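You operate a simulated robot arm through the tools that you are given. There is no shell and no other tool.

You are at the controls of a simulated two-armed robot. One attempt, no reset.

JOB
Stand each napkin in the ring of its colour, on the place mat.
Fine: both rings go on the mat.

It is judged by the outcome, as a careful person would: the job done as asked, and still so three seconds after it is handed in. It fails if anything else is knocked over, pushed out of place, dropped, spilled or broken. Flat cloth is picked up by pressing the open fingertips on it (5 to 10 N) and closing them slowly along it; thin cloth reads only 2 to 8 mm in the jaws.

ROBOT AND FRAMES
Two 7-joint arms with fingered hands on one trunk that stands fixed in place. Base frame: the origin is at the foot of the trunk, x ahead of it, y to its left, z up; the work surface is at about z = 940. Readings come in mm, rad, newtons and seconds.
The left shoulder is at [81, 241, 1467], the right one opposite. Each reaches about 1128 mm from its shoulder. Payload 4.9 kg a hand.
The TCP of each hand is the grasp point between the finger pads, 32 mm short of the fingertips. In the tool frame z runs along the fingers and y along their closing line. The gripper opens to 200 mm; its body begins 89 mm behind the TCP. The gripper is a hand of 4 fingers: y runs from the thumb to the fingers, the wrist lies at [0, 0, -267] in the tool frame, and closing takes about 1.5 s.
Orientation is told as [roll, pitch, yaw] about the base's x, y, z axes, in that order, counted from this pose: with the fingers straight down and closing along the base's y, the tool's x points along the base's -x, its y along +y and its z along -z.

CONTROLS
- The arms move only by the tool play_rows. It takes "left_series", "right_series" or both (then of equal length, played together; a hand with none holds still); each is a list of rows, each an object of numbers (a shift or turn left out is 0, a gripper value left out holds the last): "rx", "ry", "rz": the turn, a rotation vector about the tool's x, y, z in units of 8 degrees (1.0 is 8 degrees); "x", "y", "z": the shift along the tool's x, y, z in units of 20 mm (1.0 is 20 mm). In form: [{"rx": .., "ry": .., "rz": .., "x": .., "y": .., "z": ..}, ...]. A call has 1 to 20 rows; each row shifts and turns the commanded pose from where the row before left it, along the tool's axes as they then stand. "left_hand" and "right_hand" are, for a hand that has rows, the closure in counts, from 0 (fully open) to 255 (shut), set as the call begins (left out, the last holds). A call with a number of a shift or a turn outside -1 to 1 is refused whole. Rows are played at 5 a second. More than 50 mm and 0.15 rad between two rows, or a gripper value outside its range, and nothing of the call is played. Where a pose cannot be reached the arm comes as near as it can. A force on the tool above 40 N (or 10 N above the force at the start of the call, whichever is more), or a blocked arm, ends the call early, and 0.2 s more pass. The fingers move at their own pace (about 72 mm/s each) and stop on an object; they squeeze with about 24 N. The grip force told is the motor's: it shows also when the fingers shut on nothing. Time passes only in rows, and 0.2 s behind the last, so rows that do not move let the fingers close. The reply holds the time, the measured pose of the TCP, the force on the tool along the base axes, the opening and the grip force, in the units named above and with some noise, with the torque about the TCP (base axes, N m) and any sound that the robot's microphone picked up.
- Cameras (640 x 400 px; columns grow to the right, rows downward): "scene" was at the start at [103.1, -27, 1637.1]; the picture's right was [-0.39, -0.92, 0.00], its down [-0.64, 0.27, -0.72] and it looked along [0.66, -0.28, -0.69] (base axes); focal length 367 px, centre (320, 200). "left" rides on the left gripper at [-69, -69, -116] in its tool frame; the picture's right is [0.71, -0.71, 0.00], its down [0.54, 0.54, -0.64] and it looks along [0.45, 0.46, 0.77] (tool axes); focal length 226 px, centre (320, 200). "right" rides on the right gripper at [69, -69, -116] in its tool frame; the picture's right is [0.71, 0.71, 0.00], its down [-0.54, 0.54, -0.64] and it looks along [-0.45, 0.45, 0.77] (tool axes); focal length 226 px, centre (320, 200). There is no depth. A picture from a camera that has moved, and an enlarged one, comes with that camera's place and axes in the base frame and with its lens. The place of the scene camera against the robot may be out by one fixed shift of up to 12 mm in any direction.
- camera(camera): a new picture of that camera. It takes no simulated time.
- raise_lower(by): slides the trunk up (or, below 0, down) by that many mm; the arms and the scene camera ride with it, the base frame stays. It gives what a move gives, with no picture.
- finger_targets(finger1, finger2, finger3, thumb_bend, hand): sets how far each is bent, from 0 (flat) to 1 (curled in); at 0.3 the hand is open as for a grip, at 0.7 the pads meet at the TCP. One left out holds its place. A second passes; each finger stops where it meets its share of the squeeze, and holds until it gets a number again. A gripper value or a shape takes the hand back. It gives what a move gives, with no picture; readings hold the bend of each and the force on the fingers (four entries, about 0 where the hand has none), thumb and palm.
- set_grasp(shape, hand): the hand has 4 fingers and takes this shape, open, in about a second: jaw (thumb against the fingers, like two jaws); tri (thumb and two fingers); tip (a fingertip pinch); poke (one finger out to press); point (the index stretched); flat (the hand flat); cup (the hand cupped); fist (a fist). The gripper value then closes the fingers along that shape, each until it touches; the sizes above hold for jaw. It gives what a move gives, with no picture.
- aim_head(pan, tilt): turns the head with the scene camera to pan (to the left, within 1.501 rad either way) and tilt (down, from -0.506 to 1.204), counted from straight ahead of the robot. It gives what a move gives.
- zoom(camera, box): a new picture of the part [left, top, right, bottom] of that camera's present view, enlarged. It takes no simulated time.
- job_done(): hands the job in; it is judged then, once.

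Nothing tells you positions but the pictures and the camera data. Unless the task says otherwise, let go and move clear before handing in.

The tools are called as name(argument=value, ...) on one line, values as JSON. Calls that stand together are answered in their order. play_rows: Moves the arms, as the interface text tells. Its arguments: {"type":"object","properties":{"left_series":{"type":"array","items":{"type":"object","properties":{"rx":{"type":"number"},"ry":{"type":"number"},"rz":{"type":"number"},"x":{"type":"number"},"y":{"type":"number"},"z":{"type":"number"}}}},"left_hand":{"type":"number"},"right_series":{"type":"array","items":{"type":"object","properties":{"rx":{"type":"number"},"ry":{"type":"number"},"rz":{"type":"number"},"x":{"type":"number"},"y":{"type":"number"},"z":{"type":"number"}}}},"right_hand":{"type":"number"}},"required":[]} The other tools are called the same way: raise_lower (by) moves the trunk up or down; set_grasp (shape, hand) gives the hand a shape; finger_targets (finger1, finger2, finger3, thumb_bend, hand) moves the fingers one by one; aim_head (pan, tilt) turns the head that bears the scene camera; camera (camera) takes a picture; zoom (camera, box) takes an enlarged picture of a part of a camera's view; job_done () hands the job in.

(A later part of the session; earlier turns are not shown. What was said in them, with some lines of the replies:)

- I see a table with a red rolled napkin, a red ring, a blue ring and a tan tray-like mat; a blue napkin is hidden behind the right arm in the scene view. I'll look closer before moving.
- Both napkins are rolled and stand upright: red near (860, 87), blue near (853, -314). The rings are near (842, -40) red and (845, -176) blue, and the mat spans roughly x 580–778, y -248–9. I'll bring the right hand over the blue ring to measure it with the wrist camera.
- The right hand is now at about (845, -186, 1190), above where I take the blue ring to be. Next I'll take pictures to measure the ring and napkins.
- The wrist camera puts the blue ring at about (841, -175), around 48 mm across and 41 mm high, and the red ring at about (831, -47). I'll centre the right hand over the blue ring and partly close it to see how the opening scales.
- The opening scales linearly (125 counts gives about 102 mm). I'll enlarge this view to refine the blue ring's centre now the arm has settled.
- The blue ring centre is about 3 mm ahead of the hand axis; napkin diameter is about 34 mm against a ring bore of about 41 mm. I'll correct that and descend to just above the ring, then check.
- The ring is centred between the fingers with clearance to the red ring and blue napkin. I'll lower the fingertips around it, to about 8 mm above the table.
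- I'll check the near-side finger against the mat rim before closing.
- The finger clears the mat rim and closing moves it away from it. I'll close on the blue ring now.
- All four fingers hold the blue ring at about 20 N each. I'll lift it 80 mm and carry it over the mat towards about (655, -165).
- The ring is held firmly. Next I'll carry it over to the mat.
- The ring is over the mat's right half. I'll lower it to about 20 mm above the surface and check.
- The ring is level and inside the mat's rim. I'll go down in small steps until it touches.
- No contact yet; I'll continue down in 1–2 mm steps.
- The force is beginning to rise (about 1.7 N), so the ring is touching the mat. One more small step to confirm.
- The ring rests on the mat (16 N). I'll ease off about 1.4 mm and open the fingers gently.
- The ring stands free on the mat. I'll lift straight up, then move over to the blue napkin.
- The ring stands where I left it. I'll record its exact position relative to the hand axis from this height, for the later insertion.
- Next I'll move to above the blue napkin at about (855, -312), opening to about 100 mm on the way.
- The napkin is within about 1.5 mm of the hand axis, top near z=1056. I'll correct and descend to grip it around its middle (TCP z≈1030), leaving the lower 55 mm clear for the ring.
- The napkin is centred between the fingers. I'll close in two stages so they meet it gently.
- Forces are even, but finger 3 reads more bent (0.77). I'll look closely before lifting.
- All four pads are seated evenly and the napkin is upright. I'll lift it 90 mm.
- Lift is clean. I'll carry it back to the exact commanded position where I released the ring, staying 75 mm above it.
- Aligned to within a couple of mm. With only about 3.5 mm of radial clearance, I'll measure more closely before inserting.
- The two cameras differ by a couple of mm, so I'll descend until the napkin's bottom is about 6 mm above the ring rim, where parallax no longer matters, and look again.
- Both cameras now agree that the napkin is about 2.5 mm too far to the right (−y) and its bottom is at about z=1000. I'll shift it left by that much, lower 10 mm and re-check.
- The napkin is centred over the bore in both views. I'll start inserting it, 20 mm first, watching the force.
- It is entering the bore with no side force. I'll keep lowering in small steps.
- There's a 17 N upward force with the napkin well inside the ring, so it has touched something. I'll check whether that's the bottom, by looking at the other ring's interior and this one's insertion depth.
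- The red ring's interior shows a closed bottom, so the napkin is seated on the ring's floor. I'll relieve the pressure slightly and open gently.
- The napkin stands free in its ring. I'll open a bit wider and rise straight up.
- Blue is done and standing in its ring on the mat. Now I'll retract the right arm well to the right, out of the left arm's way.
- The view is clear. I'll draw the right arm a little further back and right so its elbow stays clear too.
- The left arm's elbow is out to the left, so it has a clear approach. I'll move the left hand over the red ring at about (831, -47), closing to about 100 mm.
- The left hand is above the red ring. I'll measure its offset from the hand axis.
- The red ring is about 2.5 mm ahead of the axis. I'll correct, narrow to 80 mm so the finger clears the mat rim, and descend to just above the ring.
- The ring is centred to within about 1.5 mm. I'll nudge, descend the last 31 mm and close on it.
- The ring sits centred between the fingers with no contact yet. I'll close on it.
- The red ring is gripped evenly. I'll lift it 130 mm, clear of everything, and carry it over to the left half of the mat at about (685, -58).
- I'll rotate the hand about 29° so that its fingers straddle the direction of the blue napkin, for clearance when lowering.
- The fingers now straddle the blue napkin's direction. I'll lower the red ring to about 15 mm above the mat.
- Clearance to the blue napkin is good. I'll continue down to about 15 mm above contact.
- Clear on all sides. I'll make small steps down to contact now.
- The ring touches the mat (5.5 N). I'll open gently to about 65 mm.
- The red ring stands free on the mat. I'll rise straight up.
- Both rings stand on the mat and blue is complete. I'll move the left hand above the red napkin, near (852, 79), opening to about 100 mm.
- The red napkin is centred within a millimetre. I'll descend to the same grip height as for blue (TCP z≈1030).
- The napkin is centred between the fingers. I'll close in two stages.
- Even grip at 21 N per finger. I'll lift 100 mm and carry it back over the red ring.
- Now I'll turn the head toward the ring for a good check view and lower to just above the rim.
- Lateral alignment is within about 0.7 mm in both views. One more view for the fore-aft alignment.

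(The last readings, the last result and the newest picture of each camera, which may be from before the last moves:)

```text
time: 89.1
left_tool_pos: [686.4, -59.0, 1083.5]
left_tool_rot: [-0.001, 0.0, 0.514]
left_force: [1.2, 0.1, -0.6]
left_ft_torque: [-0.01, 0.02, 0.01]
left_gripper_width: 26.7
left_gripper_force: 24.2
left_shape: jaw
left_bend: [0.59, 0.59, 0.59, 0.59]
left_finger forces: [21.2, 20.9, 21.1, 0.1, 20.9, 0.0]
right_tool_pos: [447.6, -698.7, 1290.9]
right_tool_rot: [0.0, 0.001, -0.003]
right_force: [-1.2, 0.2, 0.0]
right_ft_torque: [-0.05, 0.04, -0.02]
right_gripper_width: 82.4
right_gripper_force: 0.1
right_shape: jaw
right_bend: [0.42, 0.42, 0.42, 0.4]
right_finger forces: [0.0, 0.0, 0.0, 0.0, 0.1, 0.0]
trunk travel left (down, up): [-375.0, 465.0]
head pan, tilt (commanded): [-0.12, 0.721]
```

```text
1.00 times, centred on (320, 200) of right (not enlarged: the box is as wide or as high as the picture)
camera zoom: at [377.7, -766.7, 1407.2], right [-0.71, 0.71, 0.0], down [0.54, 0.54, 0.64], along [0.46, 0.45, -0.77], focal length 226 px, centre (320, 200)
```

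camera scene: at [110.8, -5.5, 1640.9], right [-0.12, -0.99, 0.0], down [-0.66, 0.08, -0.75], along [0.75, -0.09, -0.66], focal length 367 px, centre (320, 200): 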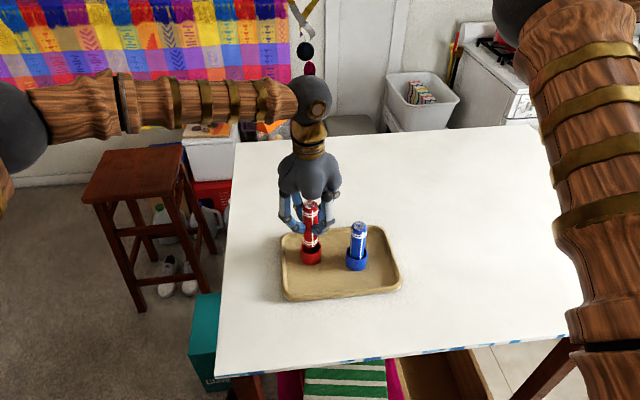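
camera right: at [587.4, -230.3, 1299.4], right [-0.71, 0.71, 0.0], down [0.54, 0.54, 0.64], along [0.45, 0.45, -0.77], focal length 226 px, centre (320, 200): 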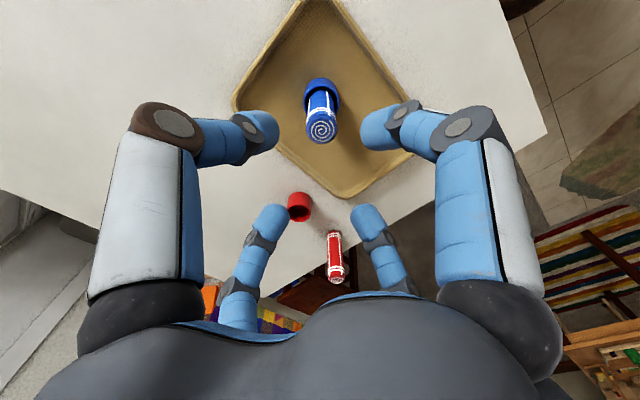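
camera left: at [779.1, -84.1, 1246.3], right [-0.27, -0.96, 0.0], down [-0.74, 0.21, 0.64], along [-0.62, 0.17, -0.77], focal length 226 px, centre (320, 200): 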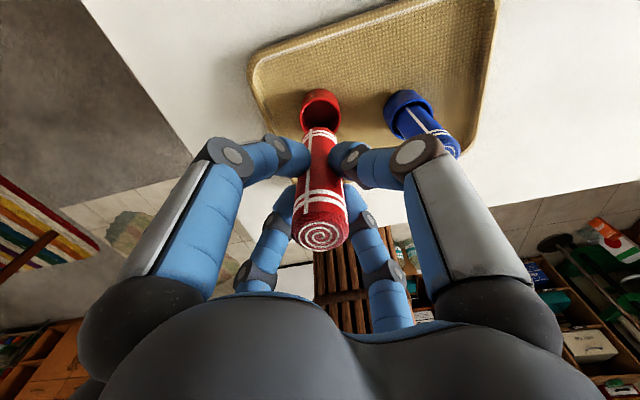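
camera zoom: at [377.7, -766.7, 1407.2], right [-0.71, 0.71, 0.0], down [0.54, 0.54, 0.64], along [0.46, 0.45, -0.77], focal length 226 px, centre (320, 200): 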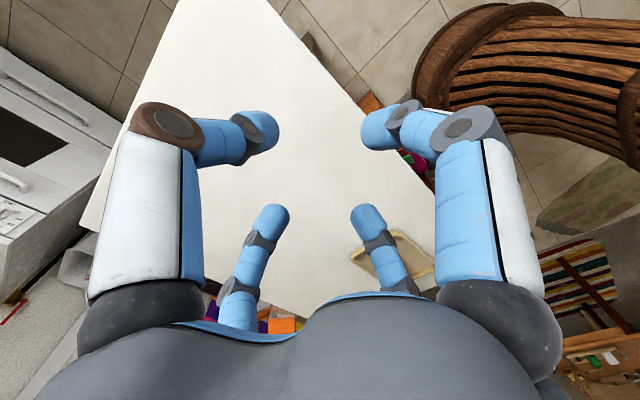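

Alignment is consistent within about 0.7 mm. I'll make a tiny correction, lower 10 mm and check once more.

play_rows(left_series=[{"x": 0.012, "y": -0.025}, {"z": 0.25}, {"z": 0.25}, {}, {}])

zoom(camera="scene", box=[280, 220, 360, 270])

zoom(camera="left", box=[280, 90, 360, 140])

```text
time: 90.3
left_tool_pos: [683.7, -59.4, 1073.7]
left_tool_rot: [0.001, 0.0, 0.515]
left_force: [0.0, 0.9, 0.1]
left_ft_torque: [-0.01, 0.0, -0.02]
left_gripper_width: 26.8
left_gripper_force: 23.8
left_shape: jaw
left_bend: [0.59, 0.59, 0.59, 0.59]
left_finger forces: [21.1, 20.8, 21.1, 0.0, 21.0, 0.0]
right_tool_pos: [448.4, -697.4, 1290.0]
right_tool_rot: [-0.001, 0.002, -0.002]
right_force: [-0.1, -0.7, -0.2]
right_ft_torque: [0.01, 0.0, -0.01]
right_gripper_width: 81.9
right_gripper_force: 0.0
right_shape: jaw
right_bend: [0.42, 0.42, 0.42, 0.4]
right_finger forces: [0.0, 0.0, 0.0, 0.1, 0.1, 0.0]
trunk travel left (down, up): [-375.0, 465.0]
head pan, tilt (commanded): [-0.12, 0.721]
```

```text
8.00 times, centred on (320, 245) of scene
camera zoom: at [110.8, -5.4, 1640.9], right [-0.12, -0.99, 0.0], down [-0.66, 0.08, -0.75], along [0.75, -0.09, -0.66], focal length 2937 px, centre (320, -160)
```

zoom: 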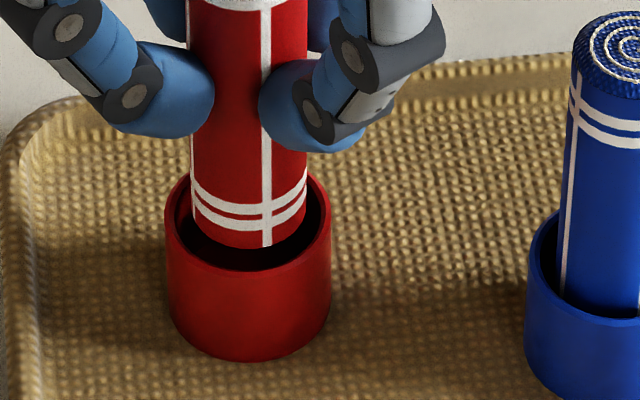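

```text
8.00 times, centred on (320, 115) of left
camera zoom: at [778.1, -85.2, 1189.4], right [-0.27, -0.96, 0.0], down [-0.74, 0.21, 0.64], along [-0.62, 0.17, -0.77], focal length 1808 px, centre (320, 880)
```

zoom: 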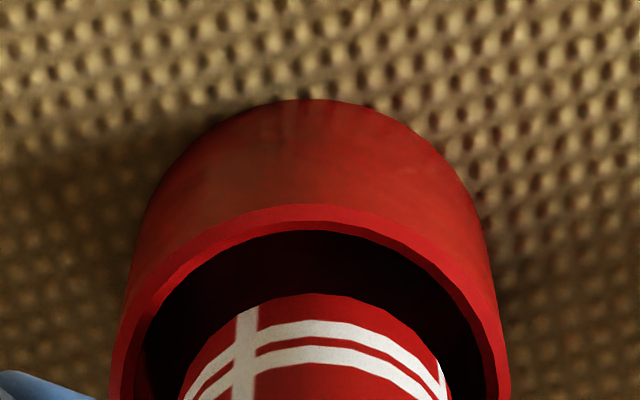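

It is centred over the bore in both views. I'll start inserting.

play_rows(left_series=[{"z": 0.2}, {"z": 0.2}, {"z": 0.2}, {"z": 0.2}, {"z": 0.2}, {}])

zoom(camera="scene", box=[280, 210, 360, 260])

zoom(camera="left", box=[270, 90, 370, 152])

```text
time: 91.7
left_tool_pos: [683.8, -60.5, 1055.3]
left_tool_rot: [0.001, 0.001, 0.513]
left_force: [0.2, 0.4, -0.7]
left_ft_torque: [0.01, -0.02, -0.01]
left_gripper_width: 26.9
left_gripper_force: 23.5
left_shape: jaw
left_bend: [0.59, 0.59, 0.59, 0.59]
left_finger forces: [21.1, 20.9, 21.1, 0.0, 20.9, 0.1]
right_tool_pos: [446.5, -698.3, 1290.9]
right_tool_rot: [0.002, 0.0, -0.002]
right_force: [1.3, 0.1, 0.2]
right_ft_torque: [0.02, -0.01, -0.01]
right_gripper_width: 81.8
right_gripper_force: 0.1
right_shape: jaw
right_bend: [0.42, 0.42, 0.42, 0.4]
right_finger forces: [0.1, 0.1, 0.1, 0.0, 0.0, 0.1]
trunk travel left (down, up): [-375.0, 465.0]
head pan, tilt (commanded): [-0.12, 0.721]
```

```text
8.00 times, centred on (320, 235) of scene
camera zoom: at [110.8, -5.4, 1640.9], right [-0.12, -0.99, 0.0], down [-0.66, 0.08, -0.75], along [0.75, -0.09, -0.66], focal length 2937 px, centre (320, -80)
```

zoom: 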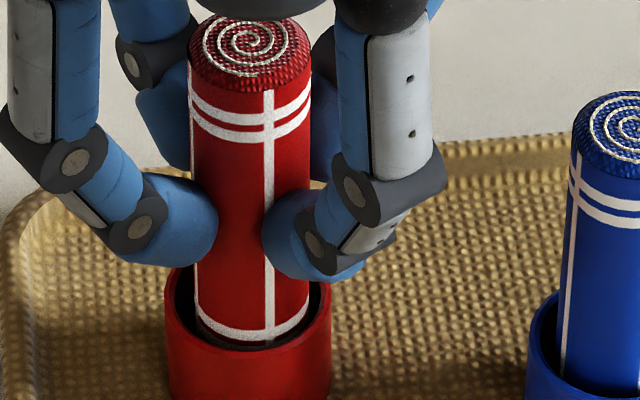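

```text
6.40 times, centred on (320, 121) of left
camera zoom: at [777.3, -85.8, 1170.5], right [-0.27, -0.96, 0.0], down [-0.74, 0.21, 0.64], along [-0.62, 0.17, -0.77], focal length 1447 px, centre (320, 706)
```

zoom: 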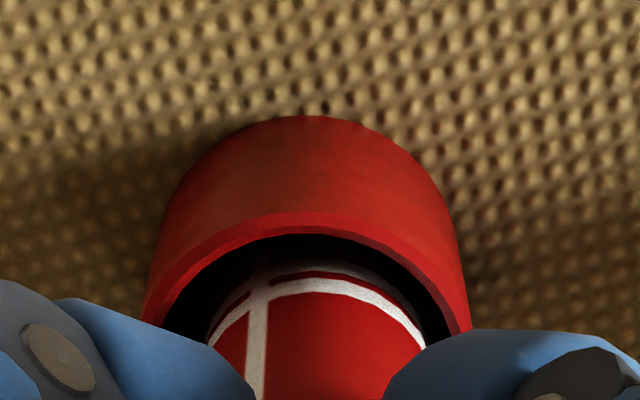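

It's entering freely. I'll nudge about 0.8 mm left and continue down toward the expected seat near TCP z≈1038.

play_rows(left_series=[{"x": -0.02, "y": 0.035}, {"z": 0.2}, {"z": 0.2}, {"z": 0.15}, {}])

play_rows(left_series=[{"z": 0.08}, {"z": 0.07}, {}])

```text
time: 92.9
left_tool_pos: [685.7, -58.5, 1043.0]
left_tool_rot: [0.0, 0.001, 0.513]
left_force: [-0.2, -0.6, -0.3]
left_ft_torque: [0.0, 0.01, 0.02]
left_gripper_width: 26.8
left_gripper_force: 24.2
left_shape: jaw
left_bend: [0.59, 0.59, 0.59, 0.59]
left_finger forces: [21.1, 20.8, 21.1, 0.0, 20.9, 0.1]
right_tool_pos: [447.6, -697.3, 1290.5]
right_tool_rot: [0.0, 0.001, -0.002]
right_force: [0.6, -0.4, 0.8]
right_ft_torque: [-0.01, -0.01, 0.01]
right_gripper_width: 82.1
right_gripper_force: 0.1
right_shape: jaw
right_bend: [0.42, 0.42, 0.42, 0.4]
right_finger forces: [0.0, 0.0, 0.0, 0.0, 0.0, 0.1]
trunk travel left (down, up): [-375.0, 465.0]
head pan, tilt (commanded): [-0.12, 0.721]
```

```text
time: 93.7
left_tool_pos: [684.6, -57.7, 1040.6]
left_tool_rot: [0.0, 0.0, 0.514]
left_force: [-0.3, 0.2, 0.8]
left_ft_torque: [0.0, 0.03, 0.0]
left_gripper_width: 26.7
left_gripper_force: 23.7
left_shape: jaw
left_bend: [0.59, 0.59, 0.59, 0.59]
left_finger forces: [21.1, 21.0, 21.1, 0.1, 20.9, 0.0]
right_tool_pos: [446.1, -698.5, 1290.0]
right_tool_rot: [0.0, -0.001, -0.001]
right_force: [-0.6, 0.0, 0.4]
right_ft_torque: [0.0, 0.01, 0.02]
right_gripper_width: 82.0
right_gripper_force: 0.1
right_shape: jaw
right_bend: [0.42, 0.42, 0.42, 0.4]
right_finger forces: [0.0, 0.1, 0.1, 0.1, 0.0, 0.0]
trunk travel left (down, up): [-375.0, 465.0]
head pan, tilt (commanded): [-0.12, 0.721]
```

play_rows(left_series=[{"z": 0.06}, {"z": 0.06}, {}])

```text
time: 94.5
left_tool_pos: [684.2, -57.8, 1038.5]
left_tool_rot: [-0.001, 0.0, 0.513]
left_force: [0.8, -1.2, 6.5]
left_ft_torque: [-0.04, -0.04, 0.01]
left_gripper_width: 26.6
left_gripper_force: 24.1
left_shape: jaw
left_bend: [0.59, 0.59, 0.59, 0.59]
left_finger forces: [22.1, 21.6, 21.8, 0.0, 22.2, 0.0]
right_tool_pos: [445.6, -698.1, 1290.0]
right_tool_rot: [0.002, 0.0, -0.002]
right_force: [-0.3, 0.1, -0.6]
right_ft_torque: [-0.01, -0.06, -0.01]
right_gripper_width: 82.0
right_gripper_force: 0.1
right_shape: jaw
right_bend: [0.42, 0.42, 0.42, 0.4]
right_finger forces: [0.0, 0.1, 0.1, 0.0, 0.1, 0.1]
trunk travel left (down, up): [-375.0, 465.0]
head pan, tilt (commanded): [-0.12, 0.721]
```

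The napkin has reached the ring's floor (6.5 N) at the same height as blue did. I'll check and release.

zoom(camera="scene", box=[270, 190, 390, 275])

play_rows(left_series=[{}, {}, {}, {}], left_hand=190)

zoom(camera="scene", box=[270, 190, 390, 275])

camera(camera="left")

```text
4.71 times, centred on (330, 232) of scene
camera zoom: at [110.4, -5.5, 1641.0], right [-0.12, -0.99, 0.0], down [-0.66, 0.08, -0.75], along [0.75, -0.09, -0.66], focal length 1728 px, centre (273, 47)
```

zoom: 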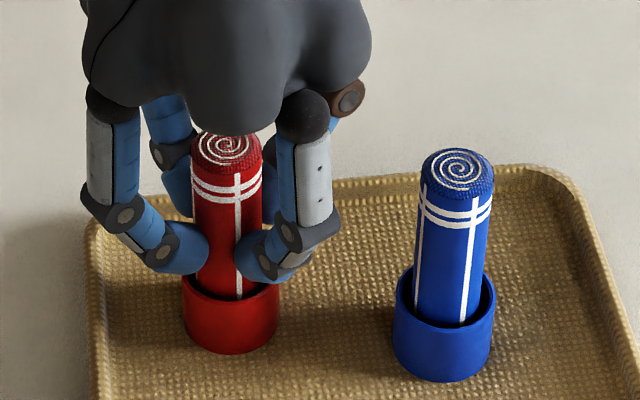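

```text
time: 95.5
left_tool_pos: [683.7, -57.5, 1036.6]
left_tool_rot: [0.0, 0.0, 0.511]
left_force: [-0.2, 0.4, -1.2]
left_ft_torque: [-0.01, -0.04, 0.02]
left_gripper_width: 50.6
left_gripper_force: 0.0
left_shape: jaw
left_bend: [0.51, 0.51, 0.51, 0.5]
left_finger forces: [0.0, 0.0, 0.1, 0.0, 0.0, 0.0]
right_tool_pos: [447.7, -697.7, 1289.1]
right_tool_rot: [-0.002, -0.001, -0.002]
right_force: [-0.3, -0.3, 0.0]
right_ft_torque: [0.01, -0.03, 0.05]
right_gripper_width: 81.8
right_gripper_force: 0.1
right_shape: jaw
right_bend: [0.42, 0.42, 0.42, 0.4]
right_finger forces: [0.0, 0.1, 0.0, 0.0, 0.0, 0.0]
trunk travel left (down, up): [-375.0, 465.0]
head pan, tilt (commanded): [-0.12, 0.721]
```

```text
4.71 times, centred on (330, 232) of scene
camera zoom: at [111.0, -5.4, 1640.8], right [-0.12, -0.99, 0.0], down [-0.66, 0.08, -0.75], along [0.75, -0.09, -0.66], focal length 1728 px, centre (273, 47)
```

zoom: 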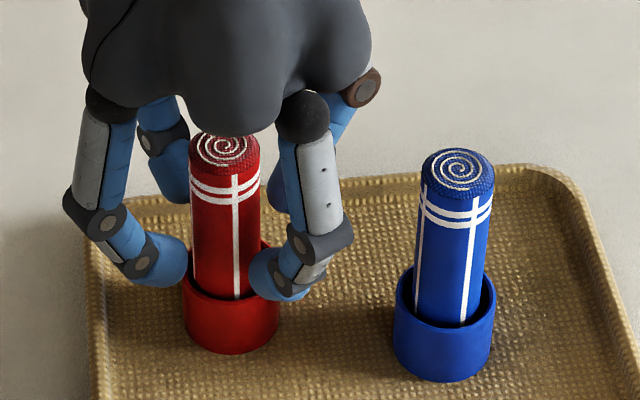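

```text
taken
camera left: at [777.6, -83.3, 1153.3], right [-0.27, -0.96, 0.0], down [-0.74, 0.21, 0.64], along [-0.62, 0.17, -0.77], focal length 226 px, centre (320, 200)
```

left: 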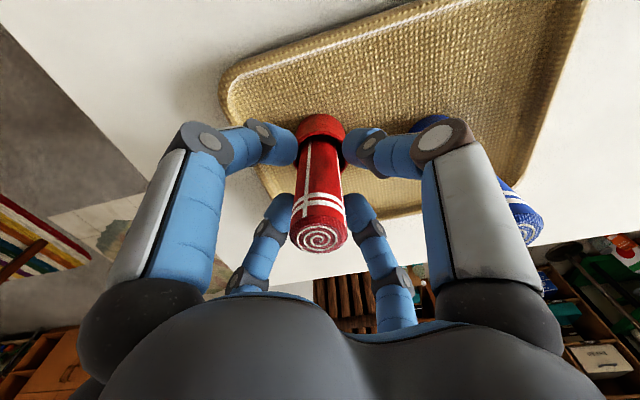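

The red napkin stands in its ring. I'll open slightly more, rise straight up, and move the hand clear to the left.

play_rows(left_series=[{}, {}, {"z": -0.4}, {"z": -0.7}, {"z": -0.9}, {"z": -1.0}, {"z": -1.0}, {"z": -1.0}, {"z": -1.0}, {"z": -1.0}, {"z": -1.0}, {}], left_hand=165)

zoom(camera="scene", box=[250, 170, 410, 310])

camera(camera="left")

```text
time: 98.1
left_tool_pos: [684.8, -56.8, 1200.0]
left_tool_rot: [0.001, 0.0, 0.513]
left_force: [0.2, 0.2, -0.4]
left_ft_torque: [-0.01, 0.01, 0.01]
left_gripper_width: 70.5
left_gripper_force: 0.1
left_shape: jaw
left_bend: [0.45, 0.45, 0.45, 0.44]
left_finger forces: [0.0, 0.0, 0.0, 0.1, 0.0, 0.1]
right_tool_pos: [447.1, -697.5, 1289.5]
right_tool_rot: [-0.001, -0.001, -0.002]
right_force: [-0.5, 0.6, 0.4]
right_ft_torque: [0.02, -0.03, -0.03]
right_gripper_width: 82.6
right_gripper_force: 0.0
right_shape: jaw
right_bend: [0.42, 0.42, 0.42, 0.4]
right_finger forces: [0.0, 0.1, 0.0, 0.0, 0.0, 0.0]
trunk travel left (down, up): [-375.0, 465.0]
head pan, tilt (commanded): [-0.12, 0.721]
```

```text
2.86 times, centred on (330, 240) of scene
camera zoom: at [111.1, -5.4, 1640.8], right [-0.12, -0.99, 0.0], down [-0.66, 0.08, -0.75], along [0.75, -0.09, -0.66], focal length 1049 px, centre (291, 86)
```

zoom: 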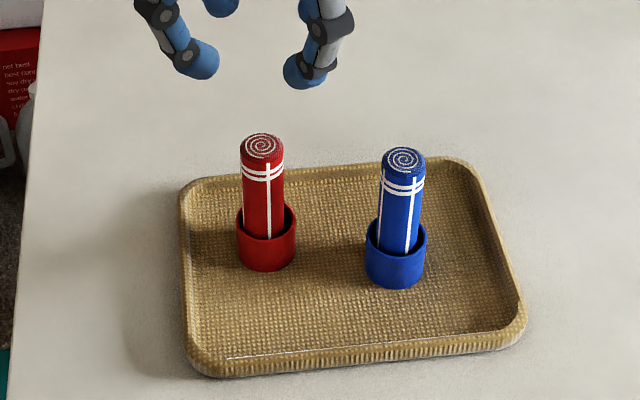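

```text
taken
camera left: at [779.0, -83.3, 1314.4], right [-0.27, -0.96, 0.0], down [-0.74, 0.21, 0.64], along [-0.62, 0.17, -0.77], focal length 226 px, centre (320, 200)
```

left: 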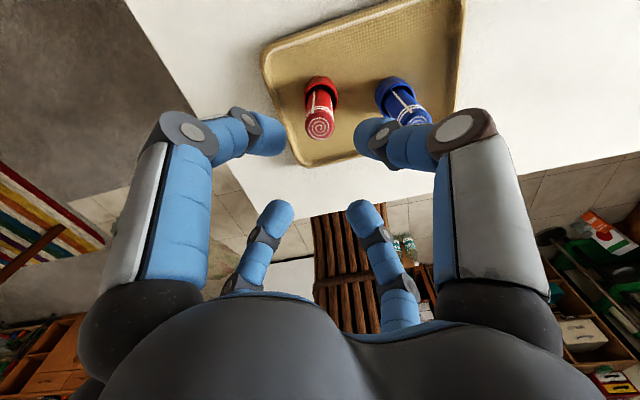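

Both napkins stand in their own rings on the mat. I'll move the left hand clear to the left and take a final look.

play_rows(left_series=[{"x": -0.4, "y": 0.9, "z": -0.2}, {"x": -0.4, "y": 0.9, "z": -0.2}, {"x": -0.4, "y": 0.9, "z": -0.2}, {"x": -0.4, "y": 0.9}, {"x": -0.4, "y": 0.9}, {"x": -0.4, "y": 0.9}, {"x": -0.4, "y": 0.9}, {"x": -0.4, "y": 0.9}, {"x": -0.4, "y": 0.9}, {"x": -0.4, "y": 0.9}, {}, {}])

camera(camera="scene")

zoom(camera="scene", box=[270, 200, 400, 290])

```text
time: 100.7
left_tool_pos: [665.6, 137.3, 1209.7]
left_tool_rot: [-0.001, 0.0, 0.512]
left_force: [0.6, 0.1, -0.1]
left_ft_torque: [0.01, 0.0, 0.03]
left_gripper_width: 70.3
left_gripper_force: 0.1
left_shape: jaw
left_bend: [0.45, 0.45, 0.45, 0.44]
left_finger forces: [0.1, 0.1, 0.1, 0.1, 0.0, 0.0]
right_tool_pos: [447.1, -696.6, 1290.7]
right_tool_rot: [-0.001, 0.0, 0.0]
right_force: [-0.5, 0.1, 1.3]
right_ft_torque: [0.02, 0.0, 0.02]
right_gripper_width: 82.1
right_gripper_force: 0.1
right_shape: jaw
right_bend: [0.42, 0.42, 0.42, 0.4]
right_finger forces: [0.0, 0.0, 0.0, 0.1, 0.1, 0.0]
trunk travel left (down, up): [-375.0, 465.0]
head pan, tilt (commanded): [-0.12, 0.721]
```

```text
taken
camera scene: at [111.0, -5.6, 1640.9], right [-0.12, -0.99, 0.0], down [-0.66, 0.08, -0.75], along [0.75, -0.09, -0.66], focal length 367 px, centre (320, 200)
```

scene: 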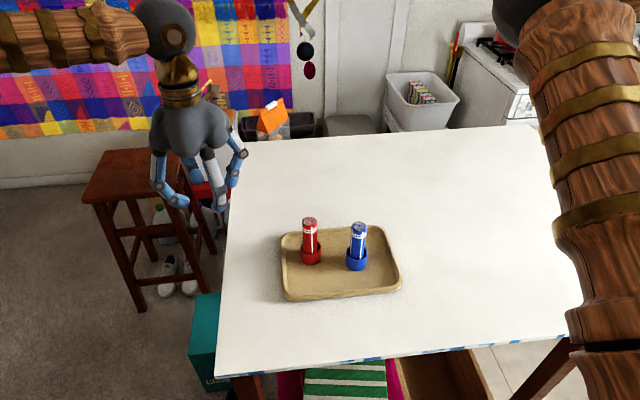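

```text
4.44 times, centred on (335, 245) of scene
camera zoom: at [111.0, -5.6, 1640.9], right [-0.12, -0.99, 0.0], down [-0.66, 0.08, -0.75], along [0.75, -0.09, -0.66], focal length 1632 px, centre (253, 0)
```

zoom: 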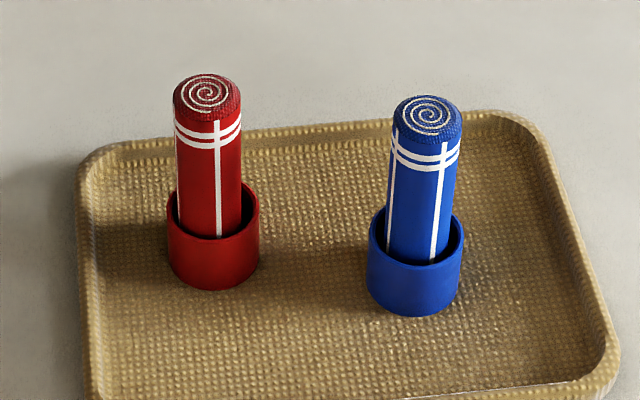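

Both napkins stand upright in the rings of their own colour, and both rings sit flat on the mat. Both hands are empty and clear and nothing else was disturbed, so I'm handing the job in.

job_done()

```text
The job is handed in.
```

The job is handed in: the red napkin stands in the red ring and the blue napkin in the blue ring, with both rings flat on the place mat.

In the last picture both napkins were upright and steady. Both hands were open and clear, and nothing else on the table had moved.

Each napkin met the bottom of its ring with light contact before I let go. Both rings have a closed floor, so the napkins rest on that, a few millimetres above the mat.
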